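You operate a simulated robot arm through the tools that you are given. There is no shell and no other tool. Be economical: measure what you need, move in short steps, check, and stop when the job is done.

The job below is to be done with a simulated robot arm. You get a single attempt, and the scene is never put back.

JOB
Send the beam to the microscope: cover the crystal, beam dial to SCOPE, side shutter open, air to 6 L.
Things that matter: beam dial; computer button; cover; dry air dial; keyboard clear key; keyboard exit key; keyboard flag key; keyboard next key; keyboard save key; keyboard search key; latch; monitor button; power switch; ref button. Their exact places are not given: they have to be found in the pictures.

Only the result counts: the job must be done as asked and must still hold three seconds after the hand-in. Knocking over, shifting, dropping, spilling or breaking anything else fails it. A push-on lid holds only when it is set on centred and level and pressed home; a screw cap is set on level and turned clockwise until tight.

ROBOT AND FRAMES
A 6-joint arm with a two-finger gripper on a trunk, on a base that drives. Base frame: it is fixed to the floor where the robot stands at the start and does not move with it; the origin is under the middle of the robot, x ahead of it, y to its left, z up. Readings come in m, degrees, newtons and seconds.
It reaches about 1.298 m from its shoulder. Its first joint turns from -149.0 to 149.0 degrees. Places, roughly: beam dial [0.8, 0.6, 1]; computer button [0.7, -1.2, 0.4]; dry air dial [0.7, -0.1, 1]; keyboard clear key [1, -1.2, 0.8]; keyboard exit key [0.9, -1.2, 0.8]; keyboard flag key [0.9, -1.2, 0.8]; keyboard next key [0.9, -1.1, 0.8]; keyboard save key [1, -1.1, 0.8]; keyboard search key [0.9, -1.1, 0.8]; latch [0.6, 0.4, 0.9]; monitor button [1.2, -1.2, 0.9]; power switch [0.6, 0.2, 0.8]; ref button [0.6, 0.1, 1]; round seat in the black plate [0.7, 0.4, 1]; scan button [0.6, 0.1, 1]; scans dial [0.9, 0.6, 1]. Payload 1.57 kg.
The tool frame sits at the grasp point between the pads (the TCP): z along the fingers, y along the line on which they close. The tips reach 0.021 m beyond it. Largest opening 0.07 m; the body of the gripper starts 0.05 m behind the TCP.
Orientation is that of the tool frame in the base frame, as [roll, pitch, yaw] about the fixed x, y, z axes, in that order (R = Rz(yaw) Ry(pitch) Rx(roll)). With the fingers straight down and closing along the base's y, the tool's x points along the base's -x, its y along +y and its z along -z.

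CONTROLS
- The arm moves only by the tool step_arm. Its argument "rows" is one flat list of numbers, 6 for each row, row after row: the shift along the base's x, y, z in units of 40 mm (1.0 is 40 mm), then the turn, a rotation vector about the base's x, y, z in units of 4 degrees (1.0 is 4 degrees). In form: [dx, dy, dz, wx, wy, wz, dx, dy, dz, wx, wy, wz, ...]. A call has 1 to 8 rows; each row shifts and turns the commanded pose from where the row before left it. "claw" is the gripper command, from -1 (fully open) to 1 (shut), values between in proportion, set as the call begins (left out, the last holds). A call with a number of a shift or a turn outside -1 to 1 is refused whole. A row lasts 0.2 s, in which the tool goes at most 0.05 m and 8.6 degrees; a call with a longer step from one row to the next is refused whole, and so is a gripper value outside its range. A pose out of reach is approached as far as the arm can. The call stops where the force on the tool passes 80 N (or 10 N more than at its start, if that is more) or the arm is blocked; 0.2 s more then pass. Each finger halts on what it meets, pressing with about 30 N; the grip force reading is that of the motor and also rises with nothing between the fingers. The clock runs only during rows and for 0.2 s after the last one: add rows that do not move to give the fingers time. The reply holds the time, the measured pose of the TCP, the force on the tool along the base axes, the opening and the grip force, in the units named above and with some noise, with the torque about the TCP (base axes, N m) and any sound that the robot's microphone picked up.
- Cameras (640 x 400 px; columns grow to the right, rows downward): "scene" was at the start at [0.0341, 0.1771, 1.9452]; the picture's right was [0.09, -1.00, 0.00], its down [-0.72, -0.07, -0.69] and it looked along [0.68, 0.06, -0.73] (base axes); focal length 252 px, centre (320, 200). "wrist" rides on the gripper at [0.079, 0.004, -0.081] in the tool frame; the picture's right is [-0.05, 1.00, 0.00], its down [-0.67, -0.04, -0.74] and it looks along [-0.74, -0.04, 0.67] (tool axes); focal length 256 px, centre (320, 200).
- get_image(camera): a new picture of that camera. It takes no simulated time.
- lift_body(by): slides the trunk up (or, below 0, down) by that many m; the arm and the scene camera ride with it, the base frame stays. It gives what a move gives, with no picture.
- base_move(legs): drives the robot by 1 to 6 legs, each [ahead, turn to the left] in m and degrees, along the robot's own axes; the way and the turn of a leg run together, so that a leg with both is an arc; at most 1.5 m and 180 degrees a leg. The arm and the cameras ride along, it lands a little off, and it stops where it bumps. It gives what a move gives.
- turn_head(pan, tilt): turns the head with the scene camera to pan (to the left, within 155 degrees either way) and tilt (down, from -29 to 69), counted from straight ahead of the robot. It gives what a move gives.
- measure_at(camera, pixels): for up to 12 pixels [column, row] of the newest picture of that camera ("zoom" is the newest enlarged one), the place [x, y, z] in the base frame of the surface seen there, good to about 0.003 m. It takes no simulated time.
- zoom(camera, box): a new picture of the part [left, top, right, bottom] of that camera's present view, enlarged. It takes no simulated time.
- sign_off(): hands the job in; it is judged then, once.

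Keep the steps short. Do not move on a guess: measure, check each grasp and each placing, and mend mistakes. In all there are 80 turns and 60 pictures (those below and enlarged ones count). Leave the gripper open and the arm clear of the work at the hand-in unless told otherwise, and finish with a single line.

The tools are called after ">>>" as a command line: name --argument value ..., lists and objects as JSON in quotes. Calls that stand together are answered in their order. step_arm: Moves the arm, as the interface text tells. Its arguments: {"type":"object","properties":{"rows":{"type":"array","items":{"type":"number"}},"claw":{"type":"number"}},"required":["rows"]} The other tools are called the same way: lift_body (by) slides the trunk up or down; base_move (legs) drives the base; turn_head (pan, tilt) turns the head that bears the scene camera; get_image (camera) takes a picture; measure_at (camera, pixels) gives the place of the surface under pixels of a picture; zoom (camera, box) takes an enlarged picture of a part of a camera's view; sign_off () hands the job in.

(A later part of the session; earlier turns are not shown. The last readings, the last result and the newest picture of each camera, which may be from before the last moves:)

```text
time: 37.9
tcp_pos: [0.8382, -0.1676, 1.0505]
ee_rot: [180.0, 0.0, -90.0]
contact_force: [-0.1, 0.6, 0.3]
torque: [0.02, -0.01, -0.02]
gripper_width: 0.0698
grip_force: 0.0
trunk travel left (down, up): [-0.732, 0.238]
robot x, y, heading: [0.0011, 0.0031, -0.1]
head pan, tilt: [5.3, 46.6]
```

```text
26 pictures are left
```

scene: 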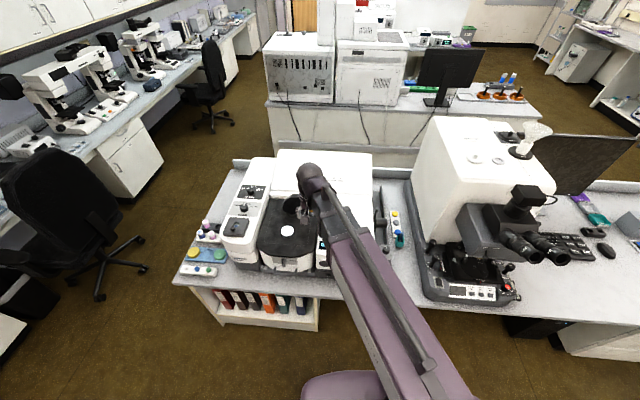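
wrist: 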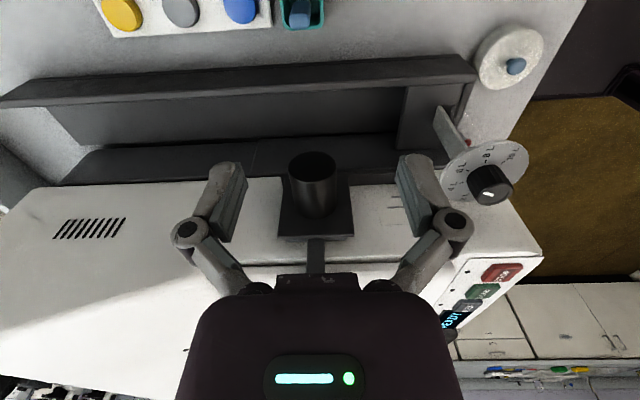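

>>> zoom --camera "wrist" --box '[260, 130, 380, 280]'

>>> measure_at --camera "wrist" --pixels '[[280, 210], [350, 210], [352, 178], [315, 232], [316, 250], [316, 268], [312, 160], [295, 190], [340, 160], [312, 200]]'

```text
2.67 times, centred on (320, 205) of wrist
```

zoom: 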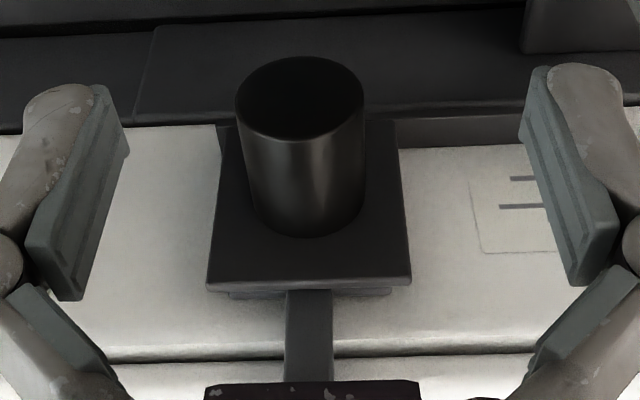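

```text
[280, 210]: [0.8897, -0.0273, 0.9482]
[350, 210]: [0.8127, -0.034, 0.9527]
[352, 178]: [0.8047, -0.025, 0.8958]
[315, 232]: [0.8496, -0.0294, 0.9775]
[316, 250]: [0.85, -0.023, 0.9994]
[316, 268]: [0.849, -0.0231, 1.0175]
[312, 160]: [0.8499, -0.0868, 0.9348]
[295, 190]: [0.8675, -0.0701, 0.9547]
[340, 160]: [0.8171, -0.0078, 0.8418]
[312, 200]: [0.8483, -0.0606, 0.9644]
```

There is a flange with a tube and a blade or lever sticking up behind it. I'll take an oblique view of the handle from the front right.

>>> step_arm --rows '[-0.55, 0, 0, 0, 0, -1, -0.55, 0, 0, 0, 0, -1, -0.55, 0, 0, 0, 0, -1, -0.55, 0, 0, 0, 0, -1, -0.55, 0, 0, 0, 0, -1, -0.55, 0, 0, 0, 0, -1, -0.55, 0, 0, 0, 0, -1, -0.55, 0, 0, 0, 0, -1]'

>>> step_arm --rows '[0, 0, 0, 0, 0, -1, 0, 0, 0, 0, 0, -1, 0, 0, 0, 0, 0, -1, 0, 0, 0, 0, 0, -1]'

>>> get_image --camera "wrist"

>>> get_image --camera "scene"

```text
time: 39.7
tcp_pos: [0.6602, -0.1691, 1.0507]
ee_rot: [179.9, 0.0, -122.2]
contact_force: [-0.4, 0.0, 0.2]
torque: [0.0, 0.02, -0.01]
gripper_width: 0.07
grip_force: 0.0
trunk travel left (down, up): [-0.732, 0.238]
robot x, y, heading: [0.0021, -0.0002, -0.1]
head pan, tilt: [5.3, 46.6]
```

```text
time: 40.7
tcp_pos: [0.6598, -0.1697, 1.0507]
ee_rot: [-180.0, 0.1, -138.1]
contact_force: [-0.8, 0.1, -0.7]
torque: [-0.01, -0.02, -0.01]
gripper_width: 0.0699
grip_force: 0.0
trunk travel left (down, up): [-0.732, 0.238]
robot x, y, heading: [-0.0017, -0.0026, 0.1]
head pan, tilt: [5.3, 46.6]
```

```text
24 pictures are left
```

wrist: 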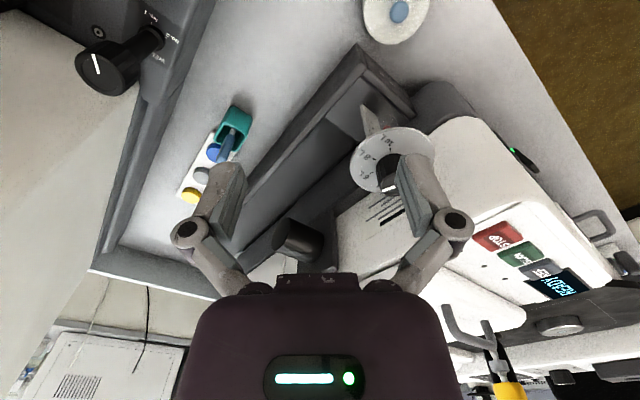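

```text
23 pictures are left
```

scene: 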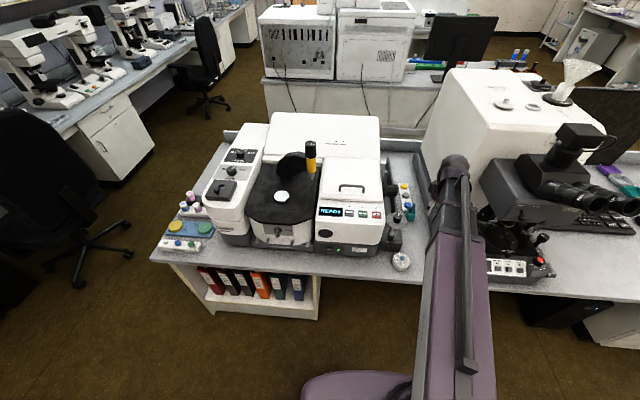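

The scene view of the shutter and cover is now clear, so I'll zoom there.

>>> zoom --camera "scene" --box '[372, 165, 422, 225]'

>>> zoom --camera "scene" --box '[380, 225, 420, 280]'

>>> measure_at --camera "zoom" --pixels '[[328, 262], [310, 265], [328, 285], [270, 290], [395, 290], [328, 245], [328, 330], [290, 265], [370, 265], [328, 360]]'

```text
6.67 times, centred on (397, 195) of scene
```

zoom: 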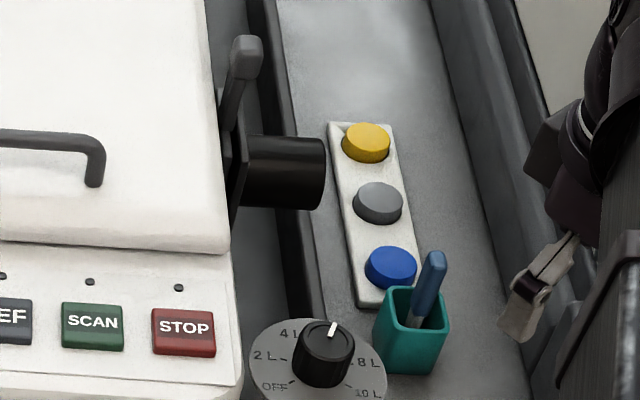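

```text
7.27 times, centred on (400, 252) of scene
```

zoom: 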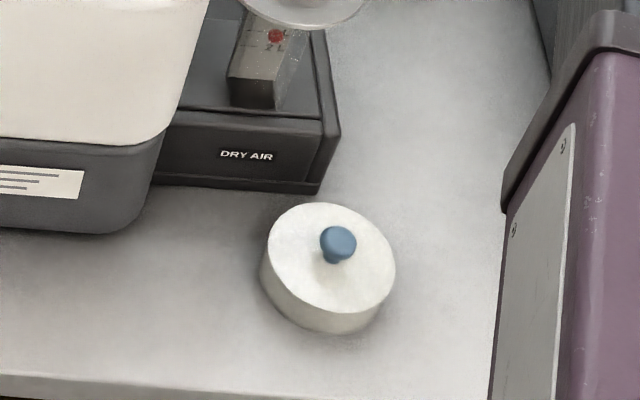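

```text
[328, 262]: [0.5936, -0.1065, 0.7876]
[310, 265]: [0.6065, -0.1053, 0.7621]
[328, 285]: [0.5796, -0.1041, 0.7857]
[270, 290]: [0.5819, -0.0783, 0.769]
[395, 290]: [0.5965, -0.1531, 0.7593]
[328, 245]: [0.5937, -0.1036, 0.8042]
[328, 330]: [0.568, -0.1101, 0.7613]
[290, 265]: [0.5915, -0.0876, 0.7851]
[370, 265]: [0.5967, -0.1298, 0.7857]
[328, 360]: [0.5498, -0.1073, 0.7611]
```

The cover is the white lid with the blue knob: bench z 0.761, top 0.786, knob top 0.805, centre about (0.594, −0.105). For the shutter handle I need a higher view, so I'll raise the trunk 0.1 and return above the gap with yaw −90.

>>> lift_body --by 0.1

>>> step_arm --rows '[0.6, 0, 0, 0, 0, 1, 0.6, 0, 0, 0, 0, 1, 0.6, 0, 0, 0, 0, 1, 0.6, 0, 0, 0, 0, 1, 0.6, 0, 0, 0, 0, 1, 0.6, 0, 0, 0, 0, 1, 0.6, 0, 0, 0, 0, 1, 0.5, 0, 0, 0, 0, 1]'

>>> step_arm --rows '[0, 0, 0, 0, 0, 1, 0, 0, 0, 0, 0, 1, 0, 0, 0, 0, 0, 1, 0, 0, 0, 0, 0, 1]'

>>> get_image --camera "wrist"

```text
time: 42.0
tcp_pos: [0.6606, -0.1694, 1.1514]
ee_rot: [179.9, 0.0, -138.0]
contact_force: [0.8, -0.8, 0.3]
torque: [-0.03, -0.01, 0.0]
gripper_width: 0.0698
grip_force: 0.1
trunk travel left (down, up): [-0.832, 0.138]
robot x, y, heading: [-0.0001, -0.0024, -0.0]
head pan, tilt: [5.3, 46.6]
```

```text
time: 43.8
tcp_pos: [0.8459, -0.1716, 1.151]
ee_rot: [-180.0, 0.0, -105.9]
contact_force: [-0.6, -0.5, -0.1]
torque: [0.0, 0.0, 0.01]
gripper_width: 0.0704
grip_force: 0.0
trunk travel left (down, up): [-0.832, 0.138]
robot x, y, heading: [0.0065, 0.0005, -0.0]
head pan, tilt: [5.3, 46.6]
```

```text
time: 44.8
tcp_pos: [0.847, -0.1702, 1.1494]
ee_rot: [180.0, 0.0, -89.9]
contact_force: [0.7, 0.2, -0.4]
torque: [0.0, -0.03, 0.0]
gripper_width: 0.0701
grip_force: 0.0
trunk travel left (down, up): [-0.832, 0.138]
robot x, y, heading: [-0.0027, 0.0006, 0.0]
head pan, tilt: [5.3, 46.6]
```

```text
20 pictures are left
```

wrist: 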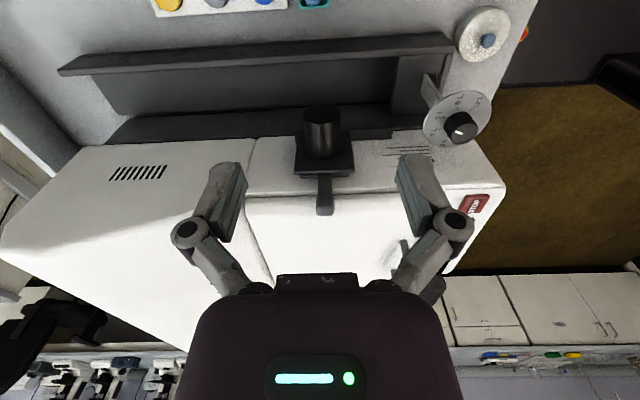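

>>> zoom --camera "wrist" --box '[290, 100, 360, 225]'

>>> measure_at --camera "zoom" --pixels '[[325, 255], [325, 300], [325, 335], [325, 355], [307, 330], [343, 330], [325, 215], [260, 225], [390, 225], [325, 362], [325, 238], [270, 235]]'

```text
3.20 times, centred on (325, 162) of wrist
```

zoom: 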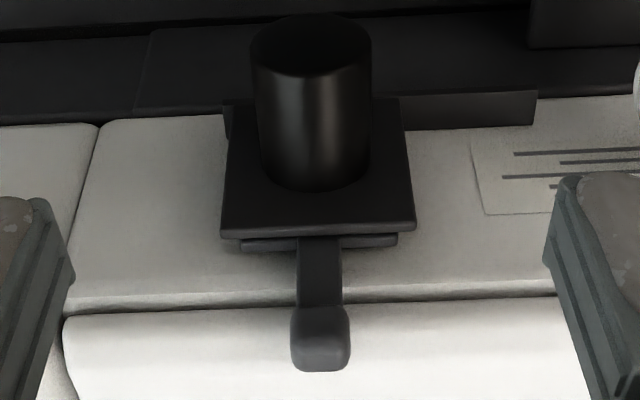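

```text
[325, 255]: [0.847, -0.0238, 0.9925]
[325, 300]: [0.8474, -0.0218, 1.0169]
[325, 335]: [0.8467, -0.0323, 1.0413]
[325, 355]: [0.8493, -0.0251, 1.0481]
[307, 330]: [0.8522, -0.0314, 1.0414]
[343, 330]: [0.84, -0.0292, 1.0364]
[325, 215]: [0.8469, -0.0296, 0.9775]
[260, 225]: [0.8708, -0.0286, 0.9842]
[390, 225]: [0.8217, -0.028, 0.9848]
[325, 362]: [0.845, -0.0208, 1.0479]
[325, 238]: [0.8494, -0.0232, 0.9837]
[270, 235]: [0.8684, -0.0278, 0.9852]
```

It is a guillotine blade in a slot, and it is down (closed). The handle block is at x 0.847, y −0.024, z 1.027–1.048. I'll move over it, then lower until the pads straddle it.

>>> step_arm --rows '[0, 0.75, 0, 0, 0, 0, 0, 0.75, 0, 0, 0, 0, 0, 0.75, 0, 0, 0, 0, 0, 0.75, 0, 0, 0, 0, 0, 0.65, 0, 0, 0, 0]'

>>> lift_body --by -0.06

>>> get_image --camera "wrist"

```text
time: 46.0
tcp_pos: [0.8468, -0.0257, 1.1512]
ee_rot: [-180.0, 0.0, -90.1]
contact_force: [0.6, 1.0, 0.2]
torque: [-0.03, 0.0, -0.01]
gripper_width: 0.07
grip_force: 0.0
trunk travel left (down, up): [-0.832, 0.138]
robot x, y, heading: [0.0002, 0.0003, -0.0]
head pan, tilt: [5.3, 46.6]
```

```text
time: 47.0
tcp_pos: [0.8458, -0.0256, 1.0913]
ee_rot: [180.0, -0.1, -90.1]
contact_force: [-0.4, -0.1, 0.2]
torque: [0.01, 0.0, 0.01]
gripper_width: 0.0698
grip_force: 0.1
trunk travel left (down, up): [-0.772, 0.198]
robot x, y, heading: [-0.0013, 0.0005, -0.1]
head pan, tilt: [5.3, 46.6]
```

```text
18 pictures are left
```

wrist: 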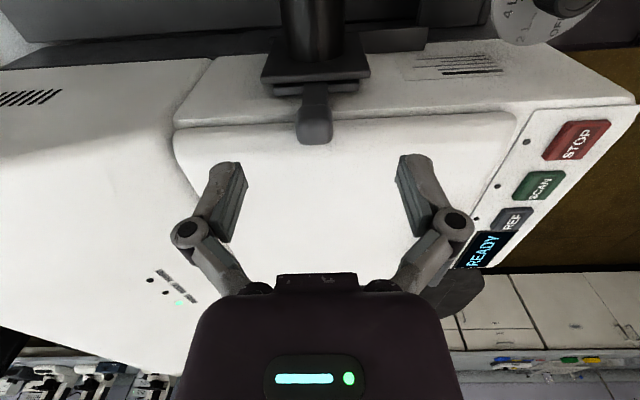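

Aligned (handle at (315,125)). I'll lower 50 mm and close.

>>> lift_body --by -0.05

>>> step_arm --rows '[0, 0.03, 0, 0, 0, 0, 0, 0, 0, 0, 0, 0, 0, 0, 0, 0, 0, 0, 0, 0, 0, 0, 0, 0, 0, 0, 0, 0, 0, 0]' --claw 1

>>> get_image --camera "wrist"

```text
time: 47.9
tcp_pos: [0.8458, -0.0263, 1.0413]
ee_rot: [-180.0, 0.0, -90.1]
contact_force: [0.3, -0.3, -0.6]
torque: [0.03, 0.01, 0.0]
gripper_width: 0.07
grip_force: 0.0
trunk travel left (down, up): [-0.722, 0.248]
robot x, y, heading: [0.0014, 0.0011, 0.0]
head pan, tilt: [5.3, 46.6]
```

```text
time: 49.1
tcp_pos: [0.8461, -0.024, 1.0406]
ee_rot: [-180.0, 0.0, -90.1]
contact_force: [0.3, 0.4, 6.7]
torque: [-0.08, 0.04, 0.06]
gripper_width: 0.0214
grip_force: 32.3
trunk travel left (down, up): [-0.722, 0.248]
robot x, y, heading: [-0.0012, 0.0013, -0.0]
head pan, tilt: [5.3, 46.6]
```

```text
17 pictures are left
```

wrist: 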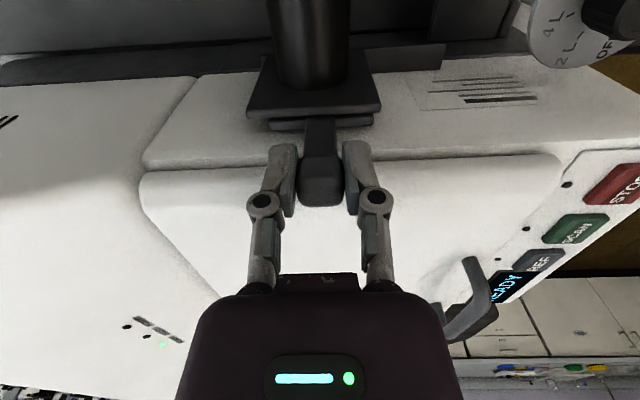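

Handle gripped (21 mm). I'll pull up 15 mm with the trunk and read the force.

>>> lift_body --by 0.015

>>> get_image --camera "wrist"

```text
time: 49.8
tcp_pos: [0.847, -0.0247, 1.0557]
ee_rot: [-180.0, -0.1, -90.1]
contact_force: [2.3, -0.1, -10.9]
torque: [0.07, -0.12, 0.13]
gripper_width: 0.0216
grip_force: 31.9
trunk travel left (down, up): [-0.737, 0.233]
robot x, y, heading: [0.0032, -0.0001, 0.2]
head pan, tilt: [5.3, 46.6]
```

```text
16 pictures are left
```

wrist: 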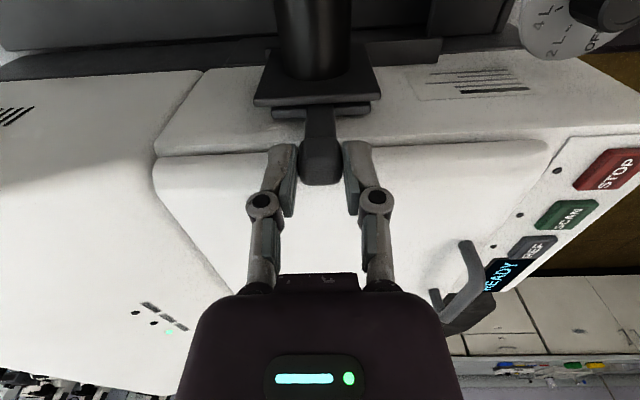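

The handle seems to have slipped relative to the pads. I'll measure where the handle and blade are now.

>>> measure_at --camera "wrist" --pixels '[[320, 178], [320, 170], [320, 150], [320, 120], [290, 112], [320, 112], [365, 110], [320, 98], [320, 184]]'

>>> zoom --camera "wrist" --box '[240, 40, 400, 220]'

```text
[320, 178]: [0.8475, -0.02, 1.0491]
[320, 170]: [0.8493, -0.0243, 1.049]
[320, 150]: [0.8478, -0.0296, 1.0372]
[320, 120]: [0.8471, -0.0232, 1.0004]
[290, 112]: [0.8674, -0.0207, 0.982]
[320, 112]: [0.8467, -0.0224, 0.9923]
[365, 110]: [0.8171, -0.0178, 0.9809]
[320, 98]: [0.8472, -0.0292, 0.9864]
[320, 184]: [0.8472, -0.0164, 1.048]
```

```text
2.22 times, centred on (320, 130) of wrist
```

zoom: 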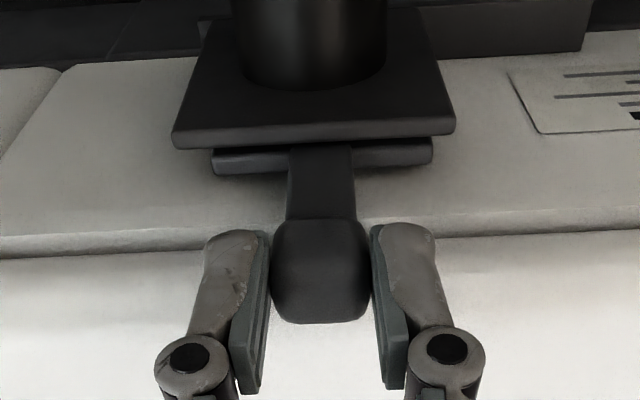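

The handle did not rise (top still 1.048). The stem runs between the flange and a back plate, so it is likely a lever that swings about the tube axis along x. I'll regrip and try a small sideways move.

>>> step_arm --rows '[0, 0, 0, 0, 0, 0, 0, 0, 0, 0, 0, 0]' --claw -0.3

>>> lift_body --by -0.015

>>> step_arm --rows '[0, 0, 0, 0, 0, 0, 0, 0, 0, 0, 0, 0, 0, 0, 0, 0, 0, 0]' --claw 1

>>> step_arm --rows '[0.1, 0, 0, 0, 0, 0, 0.1, 0, 0, 0, 0, 0]'

```text
time: 50.4
tcp_pos: [0.8458, -0.0243, 1.0562]
ee_rot: [-180.0, -0.1, -90.1]
contact_force: [-0.9, 0.8, 0.5]
torque: [0.03, -0.01, -0.02]
gripper_width: 0.0456
grip_force: 0.0
trunk travel left (down, up): [-0.737, 0.233]
robot x, y, heading: [0.0012, -0.0003, -0.3]
head pan, tilt: [5.3, 46.6]
```

```text
time: 51.0
tcp_pos: [0.8448, -0.0244, 1.0412]
ee_rot: [-179.9, 0.0, -90.2]
contact_force: [-0.4, 0.2, 0.7]
torque: [-0.07, 0.05, 0.01]
gripper_width: 0.0454
grip_force: 0.1
trunk travel left (down, up): [-0.722, 0.248]
robot x, y, heading: [-0.0029, 0.0004, -0.0]
head pan, tilt: [5.3, 46.6]
```

```text
time: 51.8
tcp_pos: [0.8456, -0.0234, 1.0415]
ee_rot: [180.0, 0.0, -90.1]
contact_force: [0.3, -0.5, 2.3]
torque: [0.01, -0.02, 0.06]
gripper_width: 0.0211
grip_force: 32.0
trunk travel left (down, up): [-0.722, 0.248]
robot x, y, heading: [0.0012, -0.003, -0.1]
head pan, tilt: [5.3, 46.6]
```

```text
time: 52.4
tcp_pos: [0.8504, -0.0239, 1.0401]
ee_rot: [179.7, 0.0, -90.1]
contact_force: [-23.6, -1.5, -19.5]
torque: [0.11, 0.36, 0.06]
gripper_width: 0.0213
grip_force: 32.2
trunk travel left (down, up): [-0.722, 0.248]
robot x, y, heading: [0.0006, -0.0007, 0.2]
head pan, tilt: [5.3, 46.6]
```

+x resists with −24 N after about 5 mm. Trying −x the same way.

>>> step_arm --rows '[-0.1, 0, 0, 0, 0, 0, -0.1, 0, 0, 0, 0, 0]'

>>> step_arm --rows '[-0.1, 0, 0, 0, 0, 0, -0.1, 0, 0, 0, 0, 0]'

```text
time: 53.0
tcp_pos: [0.8484, -0.0229, 1.0406]
ee_rot: [-179.8, 0.0, -90.1]
contact_force: [3.4, -1.5, 1.5]
torque: [-0.07, -0.27, 0.04]
gripper_width: 0.0214
grip_force: 31.9
trunk travel left (down, up): [-0.722, 0.248]
robot x, y, heading: [-0.0024, 0.0004, 0.2]
head pan, tilt: [5.3, 46.6]
```

```text
time: 53.6
tcp_pos: [0.8385, -0.0244, 1.0416]
ee_rot: [179.9, 0.0, -90.1]
contact_force: [0.8, -4.0, 2.9]
torque: [0.07, -0.07, 0.08]
gripper_width: 0.0213
grip_force: 32.0
trunk travel left (down, up): [-0.722, 0.248]
robot x, y, heading: [-0.0016, -0.0007, 0.1]
head pan, tilt: [5.3, 46.6]
```

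The lever moves freely toward −x. I'll loosen the grip and push it with the +x finger in small steps, watching the force.

>>> step_arm --rows '[0, 0, 0, 0, 0, 0, -0.25, 0, 0, 0, 0, 0, -0.25, 0, 0, 0, 0, 0, -0.25, 0, 0, 0, 0, 0, -0.25, 0, 0, 0, 0, 0]' --claw 0.1

>>> get_image --camera "wrist"

```text
time: 54.8
tcp_pos: [0.7969, -0.0249, 1.04]
ee_rot: [180.0, 0.0, -90.1]
contact_force: [1.8, 0.4, 1.2]
torque: [-0.01, -0.03, 0.02]
gripper_width: 0.0319
grip_force: 0.0
trunk travel left (down, up): [-0.722, 0.248]
robot x, y, heading: [0.0028, -0.0048, -0.1]
head pan, tilt: [5.3, 46.6]
```

```text
14 pictures are left
```

wrist: 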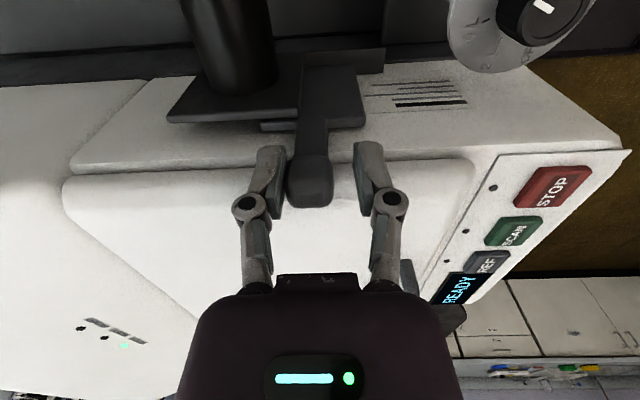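

It is a horizontal slide. The blade plate is coming out toward −x from behind the flange. I'll keep pushing to its stop.

>>> step_arm --rows '[-0.2, 0, 0, 0, 0, 0, -0.2, 0, 0, 0, 0, 0, -0.2, 0, 0, 0, 0, 0]'

>>> get_image --camera "wrist"

```text
time: 55.6
tcp_pos: [0.7781, -0.0246, 1.0403]
ee_rot: [-179.9, -0.1, -90.1]
contact_force: [19.0, 2.2, -4.0]
torque: [-0.08, -0.18, 0.03]
gripper_width: 0.0418
grip_force: 8.1
trunk travel left (down, up): [-0.722, 0.248]
robot x, y, heading: [-0.0022, 0.001, 0.0]
head pan, tilt: [5.3, 46.6]
```

```text
13 pictures are left
```

wrist: 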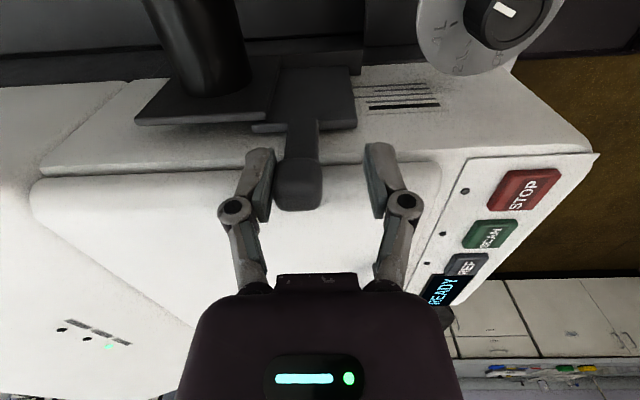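

It has hit its stop (19 N and the finger pushed back). I'll measure the handle, then back off +x, open and rise.

>>> measure_at --camera "wrist" --pixels '[[298, 195], [302, 140], [260, 127], [340, 120], [155, 110], [265, 100]]'

>>> step_arm --rows '[0.15, 0, 0, 0, 0, 0, 0.1, 0, 0, 0, 0, 0, 0, 0, 0, 0, 0, 0]' --claw -0.4

>>> lift_body --by 0.12

>>> zoom --camera "wrist" --box '[200, 60, 440, 210]'

```text
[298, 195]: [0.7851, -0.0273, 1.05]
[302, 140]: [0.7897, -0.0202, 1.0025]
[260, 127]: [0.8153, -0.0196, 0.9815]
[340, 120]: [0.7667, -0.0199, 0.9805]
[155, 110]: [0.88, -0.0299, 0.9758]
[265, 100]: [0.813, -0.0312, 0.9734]
```

```text
time: 56.4
tcp_pos: [0.7823, -0.0252, 1.0402]
ee_rot: [179.9, 0.1, -90.1]
contact_force: [0.8, 0.9, -0.3]
torque: [-0.02, 0.03, 0.0]
gripper_width: 0.0493
grip_force: 0.1
trunk travel left (down, up): [-0.722, 0.248]
robot x, y, heading: [0.0024, -0.0011, 0.2]
head pan, tilt: [5.3, 46.6]
```

```text
time: 57.9
tcp_pos: [0.7835, -0.0247, 1.1614]
ee_rot: [-180.0, 0.0, -90.1]
contact_force: [-1.1, 0.0, 0.1]
torque: [0.02, 0.02, 0.01]
gripper_width: 0.0491
grip_force: 0.0
trunk travel left (down, up): [-0.842, 0.128]
robot x, y, heading: [-0.0001, -0.0022, -0.4]
head pan, tilt: [5.3, 46.6]
```

```text
2.67 times, centred on (320, 135) of wrist
```

zoom: 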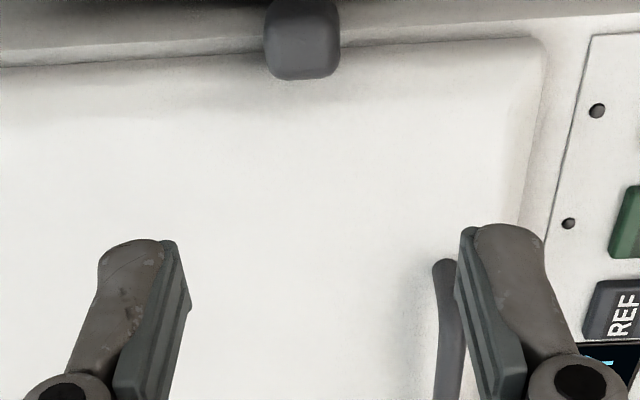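

The handle moved 60 mm, from x 0.847 to 0.787, and the blade (0.767–0.815) is fully clear of the tube. The shutter is open. Next the cover: I'll go above its knob (0.594, −0.1055), turning the wrist back to yaw 180.

>>> step_arm --rows '[-0.6, -0.25, 0, 0, 0, -1, -0.6, -0.25, 0, 0, 0, -1, -0.6, -0.25, 0, 0, 0, -1, -0.6, -0.25, 0, 0, 0, -1, -0.6, -0.25, 0, 0, 0, -1, -0.6, -0.25, 0, 0, 0, -1, -0.6, -0.25, 0, 0, 0, -1, -0.54, -0.27, 0, 0, 0, -1]' --claw -1

>>> step_arm --rows '[0, 0, 0, 0, 0, -1, 0, 0, 0, 0, 0, -1, 0, 0, 0, 0, 0, -1, 0, 0, 0, 0, 0, -1, 0, 0, 0, 0, 0, -1, 0, 0, 0, 0, 0, -1, 0, 0, 0, 0, 0, -1, 0, 0, 0, 0, 0, -1]'

>>> step_arm --rows '[0, 0, 0, 0, 0, -1, 0, 0, 0, 0, 0, -1, 0, 0, 0, 0, 0, -1, 0, 0, 0, 0, 0, -1, 0, 0, 0, 0, 0, -1, 0, 0, 0, 0, 0, -1, 0, 0, 0, 0, 0, -0.5]'

>>> lift_body --by -0.24

>>> get_image --camera "wrist"

```text
time: 59.7
tcp_pos: [0.5936, -0.1033, 1.1612]
ee_rot: [180.0, 0.0, -122.3]
contact_force: [0.4, -0.2, 0.5]
torque: [0.03, 0.01, -0.01]
gripper_width: 0.0699
grip_force: 0.0
trunk travel left (down, up): [-0.842, 0.128]
robot x, y, heading: [-0.0019, -0.0021, -0.0]
head pan, tilt: [5.3, 46.6]
```

```text
time: 61.5
tcp_pos: [0.5941, -0.1051, 1.1601]
ee_rot: [-179.9, 0.1, -154.2]
contact_force: [0.0, -0.7, 0.1]
torque: [0.01, 0.01, 0.01]
gripper_width: 0.0701
grip_force: 0.1
trunk travel left (down, up): [-0.842, 0.128]
robot x, y, heading: [-0.0001, -0.0015, 0.0]
head pan, tilt: [5.3, 46.6]
```

```text
time: 63.1
tcp_pos: [0.5942, -0.1059, 1.1599]
ee_rot: [180.0, 0.0, 179.7]
contact_force: [0.6, 0.2, 0.1]
torque: [0.01, 0.0, -0.02]
gripper_width: 0.07
grip_force: 0.0
trunk travel left (down, up): [-0.842, 0.128]
robot x, y, heading: [0.0016, -0.0026, -0.1]
head pan, tilt: [5.3, 46.6]
```

```text
time: 65.6
tcp_pos: [0.5946, -0.1056, 0.9214]
ee_rot: [180.0, 0.0, 179.9]
contact_force: [0.2, -0.6, 0.0]
torque: [0.01, 0.0, -0.03]
gripper_width: 0.07
grip_force: 0.1
trunk travel left (down, up): [-0.602, 0.368]
robot x, y, heading: [-0.0006, -0.0031, -0.3]
head pan, tilt: [5.3, 46.6]
```

```text
11 pictures are left
```

wrist: 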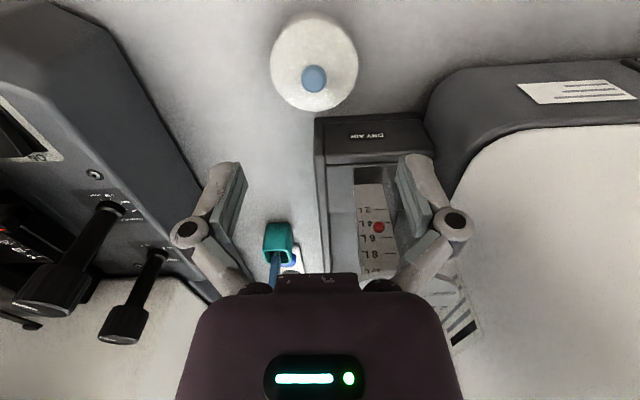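

The cover knob is at (314,78), centred. I'll zoom to measure it and also read the flow gauge.

>>> zoom --camera "wrist" --box '[250, 10, 410, 280]'

>>> measure_at --camera "wrist" --pixels '[[314, 77], [307, 77], [321, 77], [314, 70], [314, 85], [274, 60], [357, 60], [314, 20], [300, 90], [330, 90]]'

```text
1.48 times, centred on (330, 145) of wrist
```

zoom: 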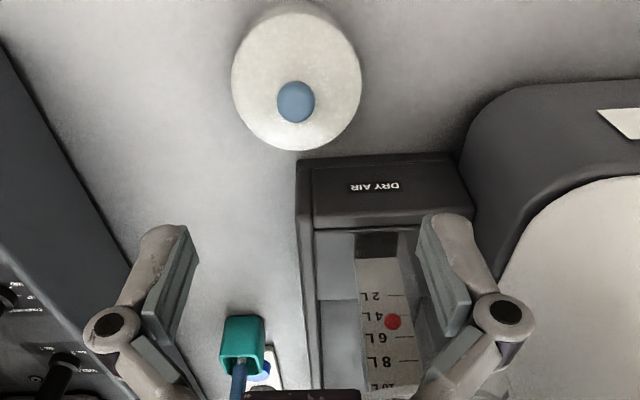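

```text
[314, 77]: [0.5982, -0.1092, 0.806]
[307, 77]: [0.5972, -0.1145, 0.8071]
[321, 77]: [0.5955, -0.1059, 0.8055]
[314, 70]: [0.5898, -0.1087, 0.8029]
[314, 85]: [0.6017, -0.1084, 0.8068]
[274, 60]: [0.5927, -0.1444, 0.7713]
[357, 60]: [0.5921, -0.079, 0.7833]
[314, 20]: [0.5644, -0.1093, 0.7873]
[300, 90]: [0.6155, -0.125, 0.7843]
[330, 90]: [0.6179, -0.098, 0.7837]
```

>>> measure_at --camera "zoom" --pixels '[[393, 322], [395, 338], [400, 317], [375, 338], [395, 360], [395, 295], [375, 320], [295, 100], [297, 15], [297, 148], [233, 75], [361, 75]]'

```text
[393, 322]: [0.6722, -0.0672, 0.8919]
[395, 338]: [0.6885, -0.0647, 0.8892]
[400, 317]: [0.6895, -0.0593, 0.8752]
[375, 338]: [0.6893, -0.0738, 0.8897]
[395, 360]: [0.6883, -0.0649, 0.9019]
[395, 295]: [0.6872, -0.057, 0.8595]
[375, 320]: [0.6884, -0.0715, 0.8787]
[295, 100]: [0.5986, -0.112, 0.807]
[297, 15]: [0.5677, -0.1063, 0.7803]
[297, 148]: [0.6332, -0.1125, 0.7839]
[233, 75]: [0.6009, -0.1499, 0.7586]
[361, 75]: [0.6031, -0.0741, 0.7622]
```

The ball is level with the 6 L line (z 0.89). The cover centre refines to (0.597, −0.109). I'll adjust and lower in two steps.

>>> step_arm --rows '[0.07, -0.085, 0, 0, 0, 0]'

>>> lift_body --by -0.06

>>> lift_body --by -0.05

>>> get_image --camera "wrist"

```text
time: 66.0
tcp_pos: [0.597, -0.1085, 0.9207]
ee_rot: [179.9, 0.0, 179.9]
contact_force: [1.3, 0.3, 0.3]
torque: [-0.01, 0.01, -0.01]
gripper_width: 0.0701
grip_force: 0.0
trunk travel left (down, up): [-0.602, 0.368]
robot x, y, heading: [-0.0009, 0.0002, -0.0]
head pan, tilt: [5.3, 46.6]
```

```text
time: 67.0
tcp_pos: [0.5974, -0.1085, 0.8621]
ee_rot: [180.0, 0.0, 179.9]
contact_force: [0.2, 0.4, 0.2]
torque: [0.01, -0.02, -0.03]
gripper_width: 0.0702
grip_force: 0.1
trunk travel left (down, up): [-0.542, 0.428]
robot x, y, heading: [0.0007, -0.0039, -0.1]
head pan, tilt: [5.3, 46.6]
```

```text
time: 67.9
tcp_pos: [0.5971, -0.1088, 0.8118]
ee_rot: [180.0, 0.0, 179.9]
contact_force: [-0.1, -0.5, -0.9]
torque: [0.0, 0.01, 0.0]
gripper_width: 0.07
grip_force: 0.1
trunk travel left (down, up): [-0.492, 0.478]
robot x, y, heading: [0.0011, -0.0006, -0.0]
head pan, tilt: [5.3, 46.6]
```

```text
9 pictures are left
```

wrist: 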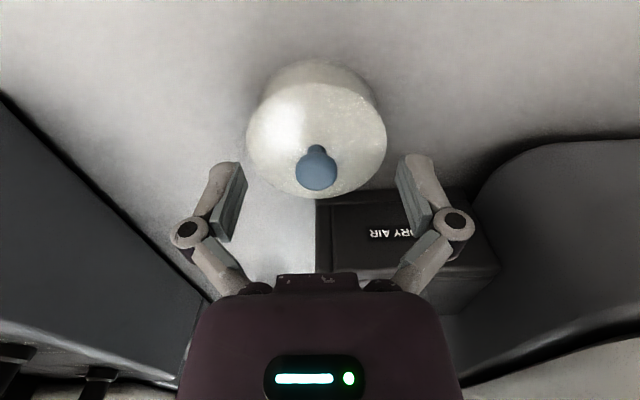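

The knob is between the pads. I'll drop 3 mm more and close.

>>> lift_body --by -0.003

>>> step_arm --rows '[0, 0, 0, 0, 0, 0, 0, 0, 0, 0, 0, 0, 0, 0, 0, 0, 0, 0, 0, 0, 0, 0, 0, 0, 0, 0, 0, 0, 0, 0]' --claw 1

>>> lift_body --by 0.05

>>> get_image --camera "wrist"

```text
time: 68.4
tcp_pos: [0.5968, -0.108, 0.8072]
ee_rot: [180.0, 0.1, 179.9]
contact_force: [-0.4, -0.9, 0.5]
torque: [-0.01, -0.02, 0.03]
gripper_width: 0.0699
grip_force: 0.0
trunk travel left (down, up): [-0.489, 0.481]
robot x, y, heading: [-0.0002, -0.0024, 0.0]
head pan, tilt: [5.3, 46.6]
```

```text
time: 69.6
tcp_pos: [0.5984, -0.1085, 0.8086]
ee_rot: [-180.0, 0.0, 179.9]
contact_force: [0.8, 0.0, 5.4]
torque: [-0.03, -0.01, -0.02]
gripper_width: 0.0173
grip_force: 29.9
trunk travel left (down, up): [-0.489, 0.481]
robot x, y, heading: [0.0006, -0.0024, -0.2]
head pan, tilt: [5.3, 46.6]
```

```text
time: 70.6
tcp_pos: [0.5987, -0.1079, 0.858]
ee_rot: [180.0, -0.1, 179.9]
contact_force: [0.7, 0.3, 0.2]
torque: [-0.03, 0.01, 0.01]
gripper_width: 0.0177
grip_force: 29.8
trunk travel left (down, up): [-0.539, 0.431]
robot x, y, heading: [-0.0015, -0.0005, -0.2]
head pan, tilt: [5.3, 46.6]
```

```text
8 pictures are left
```

wrist: 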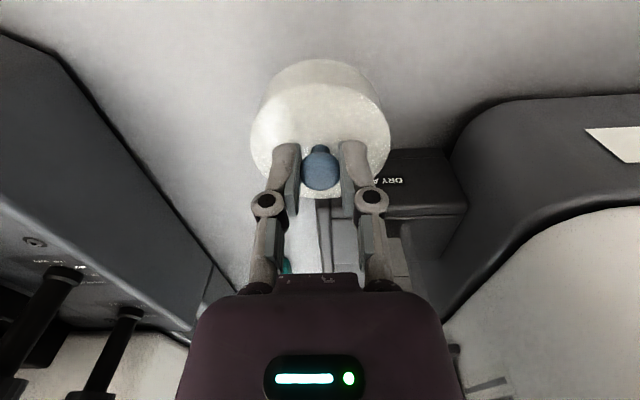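

The cover is lifted. I'll measure its centre relative to the TCP.

>>> measure_at --camera "wrist" --pixels '[[320, 160], [320, 180], [308, 170], [333, 170], [253, 140], [388, 140], [320, 88], [310, 195], [270, 180], [370, 182], [320, 150], [320, 186]]'

```text
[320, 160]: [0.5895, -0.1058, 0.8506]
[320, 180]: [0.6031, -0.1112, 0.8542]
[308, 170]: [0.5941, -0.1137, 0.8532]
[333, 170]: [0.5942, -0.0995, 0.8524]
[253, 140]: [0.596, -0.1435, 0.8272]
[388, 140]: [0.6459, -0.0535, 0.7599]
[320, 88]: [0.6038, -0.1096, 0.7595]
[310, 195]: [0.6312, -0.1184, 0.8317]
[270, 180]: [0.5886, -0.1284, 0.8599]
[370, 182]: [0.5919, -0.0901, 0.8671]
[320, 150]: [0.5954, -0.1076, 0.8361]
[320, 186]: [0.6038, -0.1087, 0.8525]
```

The cover is centred on the TCP to within 1 mm. Now I'll locate the crystal centre precisely from the scene camera, where it should appear near (275,154).

>>> zoom --camera "scene" --box '[251, 139, 299, 169]'

```text
13.33 times, centred on (275, 154) of scene
```

zoom: 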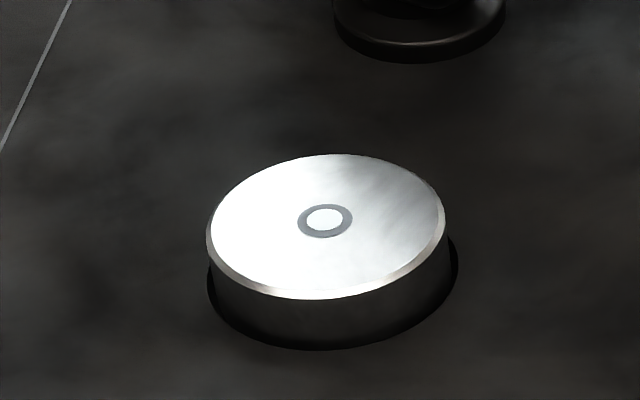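

>>> measure_at --camera "zoom" --pixels '[[325, 221], [325, 222], [324, 220], [326, 220], [214, 235], [440, 206], [345, 158], [305, 290], [300, 222], [350, 219], [330, 370], [150, 250]]'

```text
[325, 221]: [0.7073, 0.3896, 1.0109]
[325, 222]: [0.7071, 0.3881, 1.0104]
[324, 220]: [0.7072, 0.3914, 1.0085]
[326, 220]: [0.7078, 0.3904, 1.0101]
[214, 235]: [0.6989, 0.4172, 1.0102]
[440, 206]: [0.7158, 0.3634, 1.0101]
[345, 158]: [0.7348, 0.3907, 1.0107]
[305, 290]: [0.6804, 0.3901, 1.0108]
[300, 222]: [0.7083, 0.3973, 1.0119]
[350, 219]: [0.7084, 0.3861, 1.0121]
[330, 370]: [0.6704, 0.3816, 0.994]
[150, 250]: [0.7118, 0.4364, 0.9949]
```

The crystal centre is (0.7075, 0.390), radius 27.5 mm, top 1.010, plate 0.995. Before going there I'll measure the press post for clearance and raise the trunk.

>>> measure_at --camera "zoom" --pixels '[[415, 52], [340, 25], [495, 25], [420, 3], [380, 3], [460, 3]]'

>>> lift_body --by 0.35

>>> get_image --camera "scene"

```text
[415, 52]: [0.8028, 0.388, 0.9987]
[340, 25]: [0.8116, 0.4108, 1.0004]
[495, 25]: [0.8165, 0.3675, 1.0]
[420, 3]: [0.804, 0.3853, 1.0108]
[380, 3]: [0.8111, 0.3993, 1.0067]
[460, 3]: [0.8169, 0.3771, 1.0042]
```

```text
time: 74.0
tcp_pos: [0.5979, -0.1078, 1.2084]
ee_rot: [-180.0, 0.0, 179.9]
contact_force: [0.4, 0.1, -0.2]
torque: [0.06, 0.03, -0.02]
gripper_width: 0.0175
grip_force: 30.1
trunk travel left (down, up): [-0.889, 0.081]
robot x, y, heading: [-0.0006, 0.0007, 0.4]
head pan, tilt: [5.3, 46.6]
```

```text
6 pictures are left
```

scene: 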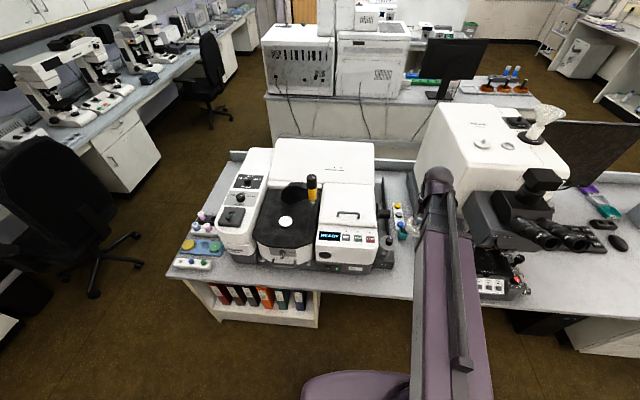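

>>> measure_at --camera "scene" --pixels '[[291, 192], [298, 192], [285, 195], [312, 186], [312, 198], [311, 205], [312, 178], [305, 195]]'

>>> step_arm --rows '[0, 1, 0, 0, 0, 0, 0, 1, 0, 0, 0, 0, 0, 1, 0, 0, 0, 0, 0, 1, 0, 0, 0, 0, 0, 1, 0, 0, 0, 0, 0, 1, 0, 0, 0, 0, 0, 1, 0, 0, 0, 0, 0, 1, 0, 0, 0, 0]'

>>> step_arm --rows '[0, 1, 0, 0, 0, 0, 0, 1, 0, 0, 0, 0, 0, 1, 0, 0, 0, 0, 0, 1, 0, 0, 0, 0, 0, 0.45, 0, 0, 0, 0]'

```text
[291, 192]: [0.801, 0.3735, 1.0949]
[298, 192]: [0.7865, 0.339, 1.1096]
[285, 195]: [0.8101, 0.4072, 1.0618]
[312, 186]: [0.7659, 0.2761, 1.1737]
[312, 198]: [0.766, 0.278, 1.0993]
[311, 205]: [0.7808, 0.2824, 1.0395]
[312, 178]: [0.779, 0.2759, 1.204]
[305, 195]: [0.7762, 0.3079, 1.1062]
```

```text
time: 75.8
tcp_pos: [0.596, 0.2154, 1.2076]
ee_rot: [180.0, 0.0, 179.7]
contact_force: [0.5, 0.6, -1.5]
torque: [0.01, 0.01, 0.0]
gripper_width: 0.0176
grip_force: 29.8
trunk travel left (down, up): [-0.889, 0.081]
robot x, y, heading: [0.002, 0.0001, 0.0]
head pan, tilt: [5.3, 46.6]
```

```text
time: 77.0
tcp_pos: [0.5971, 0.3918, 1.2079]
ee_rot: [180.0, 0.0, 179.8]
contact_force: [-0.4, 0.4, 0.1]
torque: [0.0, -0.02, 0.01]
gripper_width: 0.0176
grip_force: 30.0
trunk travel left (down, up): [-0.889, 0.081]
robot x, y, heading: [-0.0015, -0.0013, 0.1]
head pan, tilt: [5.3, 46.6]
```

Clearance is fine, since the press is at x ≥ 0.766. I'll move forward over the crystal and lower to just above it.

>>> step_arm --rows '[0.7, 0, 0, 0, 0, 0, 0.7, 0, 0, 0, 0, 0, 0.7, 0, 0, 0, 0, 0, 0.67, -0.035, 0, 0, 0, 0]'

>>> lift_body --by -0.12

>>> get_image --camera "wrist"

```text
time: 78.0
tcp_pos: [0.7106, 0.3866, 1.2073]
ee_rot: [-179.9, 0.0, 179.9]
contact_force: [-0.1, 0.6, -0.4]
torque: [-0.02, -0.02, -0.02]
gripper_width: 0.0174
grip_force: 30.4
trunk travel left (down, up): [-0.889, 0.081]
robot x, y, heading: [0.0003, -0.0007, -0.1]
head pan, tilt: [5.3, 46.6]
```

```text
time: 79.5
tcp_pos: [0.7085, 0.3866, 1.0868]
ee_rot: [180.0, 0.0, 179.9]
contact_force: [-1.0, -0.5, 0.1]
torque: [0.01, 0.0, 0.03]
gripper_width: 0.0176
grip_force: 29.8
trunk travel left (down, up): [-0.769, 0.201]
robot x, y, heading: [-0.001, 0.0015, 0.3]
head pan, tilt: [5.3, 46.6]
```

```text
5 pictures are left
```

wrist: 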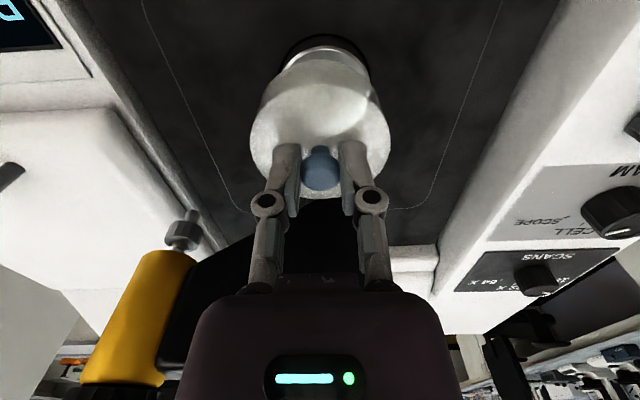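

The puck appears 6 px right of the cover's axis, about 3.8 mm in +y, which matches the reading. Correcting and re-reading.

>>> step_arm --rows '[0, 0.09, 0, 0, 0, 0, 0, 0, 0, 0, 0, 0]'

>>> step_arm --rows '[0, 0, 0, 0, 0, 0]'

>>> step_arm --rows '[0, 0, 0, 0, 0, 0]'

>>> step_arm --rows '[0, 0, 0, 0, 0, 0]'

>>> zoom --camera "wrist" --box '[230, 20, 410, 210]'

>>> measure_at --camera "zoom" --pixels '[[195, 170], [453, 170], [185, 220], [464, 220], [260, 60], [385, 60], [320, 30], [320, 50], [250, 355], [400, 355]]'

```text
time: 80.1
tcp_pos: [0.7079, 0.3916, 1.0874]
ee_rot: [180.0, 0.0, 179.9]
contact_force: [0.0, -0.1, -0.6]
torque: [0.02, -0.03, -0.02]
gripper_width: 0.0173
grip_force: 30.3
trunk travel left (down, up): [-0.769, 0.201]
robot x, y, heading: [-0.0016, -0.0042, -0.3]
head pan, tilt: [5.3, 46.6]
```

```text
time: 80.5
tcp_pos: [0.708, 0.3911, 1.0869]
ee_rot: [-180.0, 0.0, 179.9]
contact_force: [0.2, -0.4, 0.2]
torque: [0.03, 0.01, 0.0]
gripper_width: 0.0178
grip_force: 30.2
trunk travel left (down, up): [-0.769, 0.201]
robot x, y, heading: [0.0022, 0.0017, -0.2]
head pan, tilt: [5.3, 46.6]
```

```text
time: 80.9
tcp_pos: [0.7071, 0.3911, 1.0874]
ee_rot: [-180.0, 0.0, 179.8]
contact_force: [-0.9, -0.7, -0.4]
torque: [-0.02, -0.03, -0.03]
gripper_width: 0.0173
grip_force: 30.2
trunk travel left (down, up): [-0.769, 0.201]
robot x, y, heading: [0.003, 0.0006, 0.3]
head pan, tilt: [5.3, 46.6]
```

```text
time: 81.3
tcp_pos: [0.7092, 0.3908, 1.087]
ee_rot: [-180.0, 0.1, 179.9]
contact_force: [0.8, -0.5, -0.6]
torque: [0.01, 0.0, 0.0]
gripper_width: 0.0175
grip_force: 29.6
trunk travel left (down, up): [-0.769, 0.201]
robot x, y, heading: [0.0038, 0.0009, 0.0]
head pan, tilt: [5.3, 46.6]
```

```text
2.11 times, centred on (320, 115) of wrist
```

zoom: 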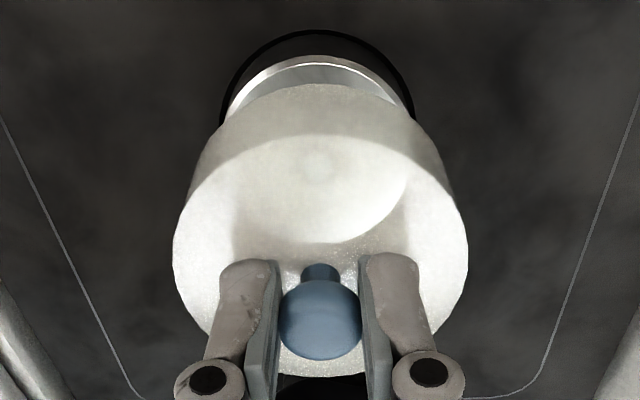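

```text
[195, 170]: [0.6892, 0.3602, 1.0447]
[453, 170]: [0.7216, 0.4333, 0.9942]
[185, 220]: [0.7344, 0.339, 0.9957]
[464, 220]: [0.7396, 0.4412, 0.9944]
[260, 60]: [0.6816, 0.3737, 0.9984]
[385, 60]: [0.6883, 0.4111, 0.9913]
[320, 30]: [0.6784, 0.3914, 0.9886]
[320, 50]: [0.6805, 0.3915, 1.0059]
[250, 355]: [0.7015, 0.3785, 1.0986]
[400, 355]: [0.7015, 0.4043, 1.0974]
```

Aligned within about 1 mm. I'll nudge −0.8 mm in y, then lower until contact while watching forces.

>>> step_arm --rows '[-0.01, -0.02, 0, 0, 0, 0]'

>>> lift_body --by -0.026

>>> lift_body --by -0.008

```text
time: 81.7
tcp_pos: [0.7062, 0.3895, 1.0875]
ee_rot: [180.0, 0.0, 179.9]
contact_force: [0.7, 0.2, -0.3]
torque: [0.0, 0.0, 0.0]
gripper_width: 0.0173
grip_force: 29.6
trunk travel left (down, up): [-0.769, 0.201]
robot x, y, heading: [-0.0018, 0.0023, 0.2]
head pan, tilt: [5.3, 46.6]
```

```text
time: 82.4
tcp_pos: [0.7078, 0.3908, 1.061]
ee_rot: [180.0, 0.1, 179.9]
contact_force: [0.6, -0.1, -0.7]
torque: [0.01, -0.01, 0.0]
gripper_width: 0.0175
grip_force: 29.9
trunk travel left (down, up): [-0.743, 0.227]
robot x, y, heading: [-0.0044, 0.0003, 0.2]
head pan, tilt: [5.3, 46.6]
```

```text
time: 83.0
tcp_pos: [0.7082, 0.3891, 1.0535]
ee_rot: [180.0, 0.0, 179.9]
contact_force: [-0.3, -0.1, 0.1]
torque: [-0.02, -0.01, 0.0]
gripper_width: 0.0175
grip_force: 29.8
trunk travel left (down, up): [-0.735, 0.235]
robot x, y, heading: [0.0003, -0.002, -0.2]
head pan, tilt: [5.3, 46.6]
```

There's no contact force and the rim is already below the puck top, so it fits over. Continuing down.

>>> lift_body --by -0.007

>>> lift_body --by -0.004

>>> lift_body --by -0.003

```text
time: 83.5
tcp_pos: [0.7086, 0.3893, 1.047]
ee_rot: [180.0, 0.0, 180.0]
contact_force: [-1.2, -0.7, -1.6]
torque: [0.0, 0.03, -0.02]
gripper_width: 0.0174
grip_force: 30.1
trunk travel left (down, up): [-0.728, 0.242]
robot x, y, heading: [0.0021, -0.0048, -0.2]
head pan, tilt: [5.3, 46.6]
```

```text
time: 84.1
tcp_pos: [0.7063, 0.3894, 1.0435]
ee_rot: [-180.0, 0.0, 179.9]
contact_force: [-1.7, 0.4, 0.0]
torque: [0.03, 0.04, 0.01]
gripper_width: 0.0177
grip_force: 30.3
trunk travel left (down, up): [-0.724, 0.246]
robot x, y, heading: [-0.0006, 0.0008, 0.1]
head pan, tilt: [5.3, 46.6]
```

```text
time: 84.6
tcp_pos: [0.7059, 0.3893, 1.0413]
ee_rot: [179.9, 0.1, 179.9]
contact_force: [0.8, 2.9, 20.3]
torque: [0.06, -0.75, 0.1]
gripper_width: 0.0175
grip_force: 30.1
trunk travel left (down, up): [-0.721, 0.249]
robot x, y, heading: [-0.0027, -0.001, 0.0]
head pan, tilt: [5.3, 46.6]
```

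Contact came at the expected seated height (20 N). I'll press a little more to be home.

>>> lift_body --by -0.004

```text
time: 85.1
tcp_pos: [0.705, 0.3886, 1.0397]
ee_rot: [179.8, 0.3, 179.8]
contact_force: [9.2, 14.0, 69.5]
torque: [0.09, -0.14, 0.03]
gripper_width: 0.0177
grip_force: 30.0
trunk travel left (down, up): [-0.717, 0.253]
robot x, y, heading: [0.0035, -0.0018, 0.2]
head pan, tilt: [5.3, 46.6]
```

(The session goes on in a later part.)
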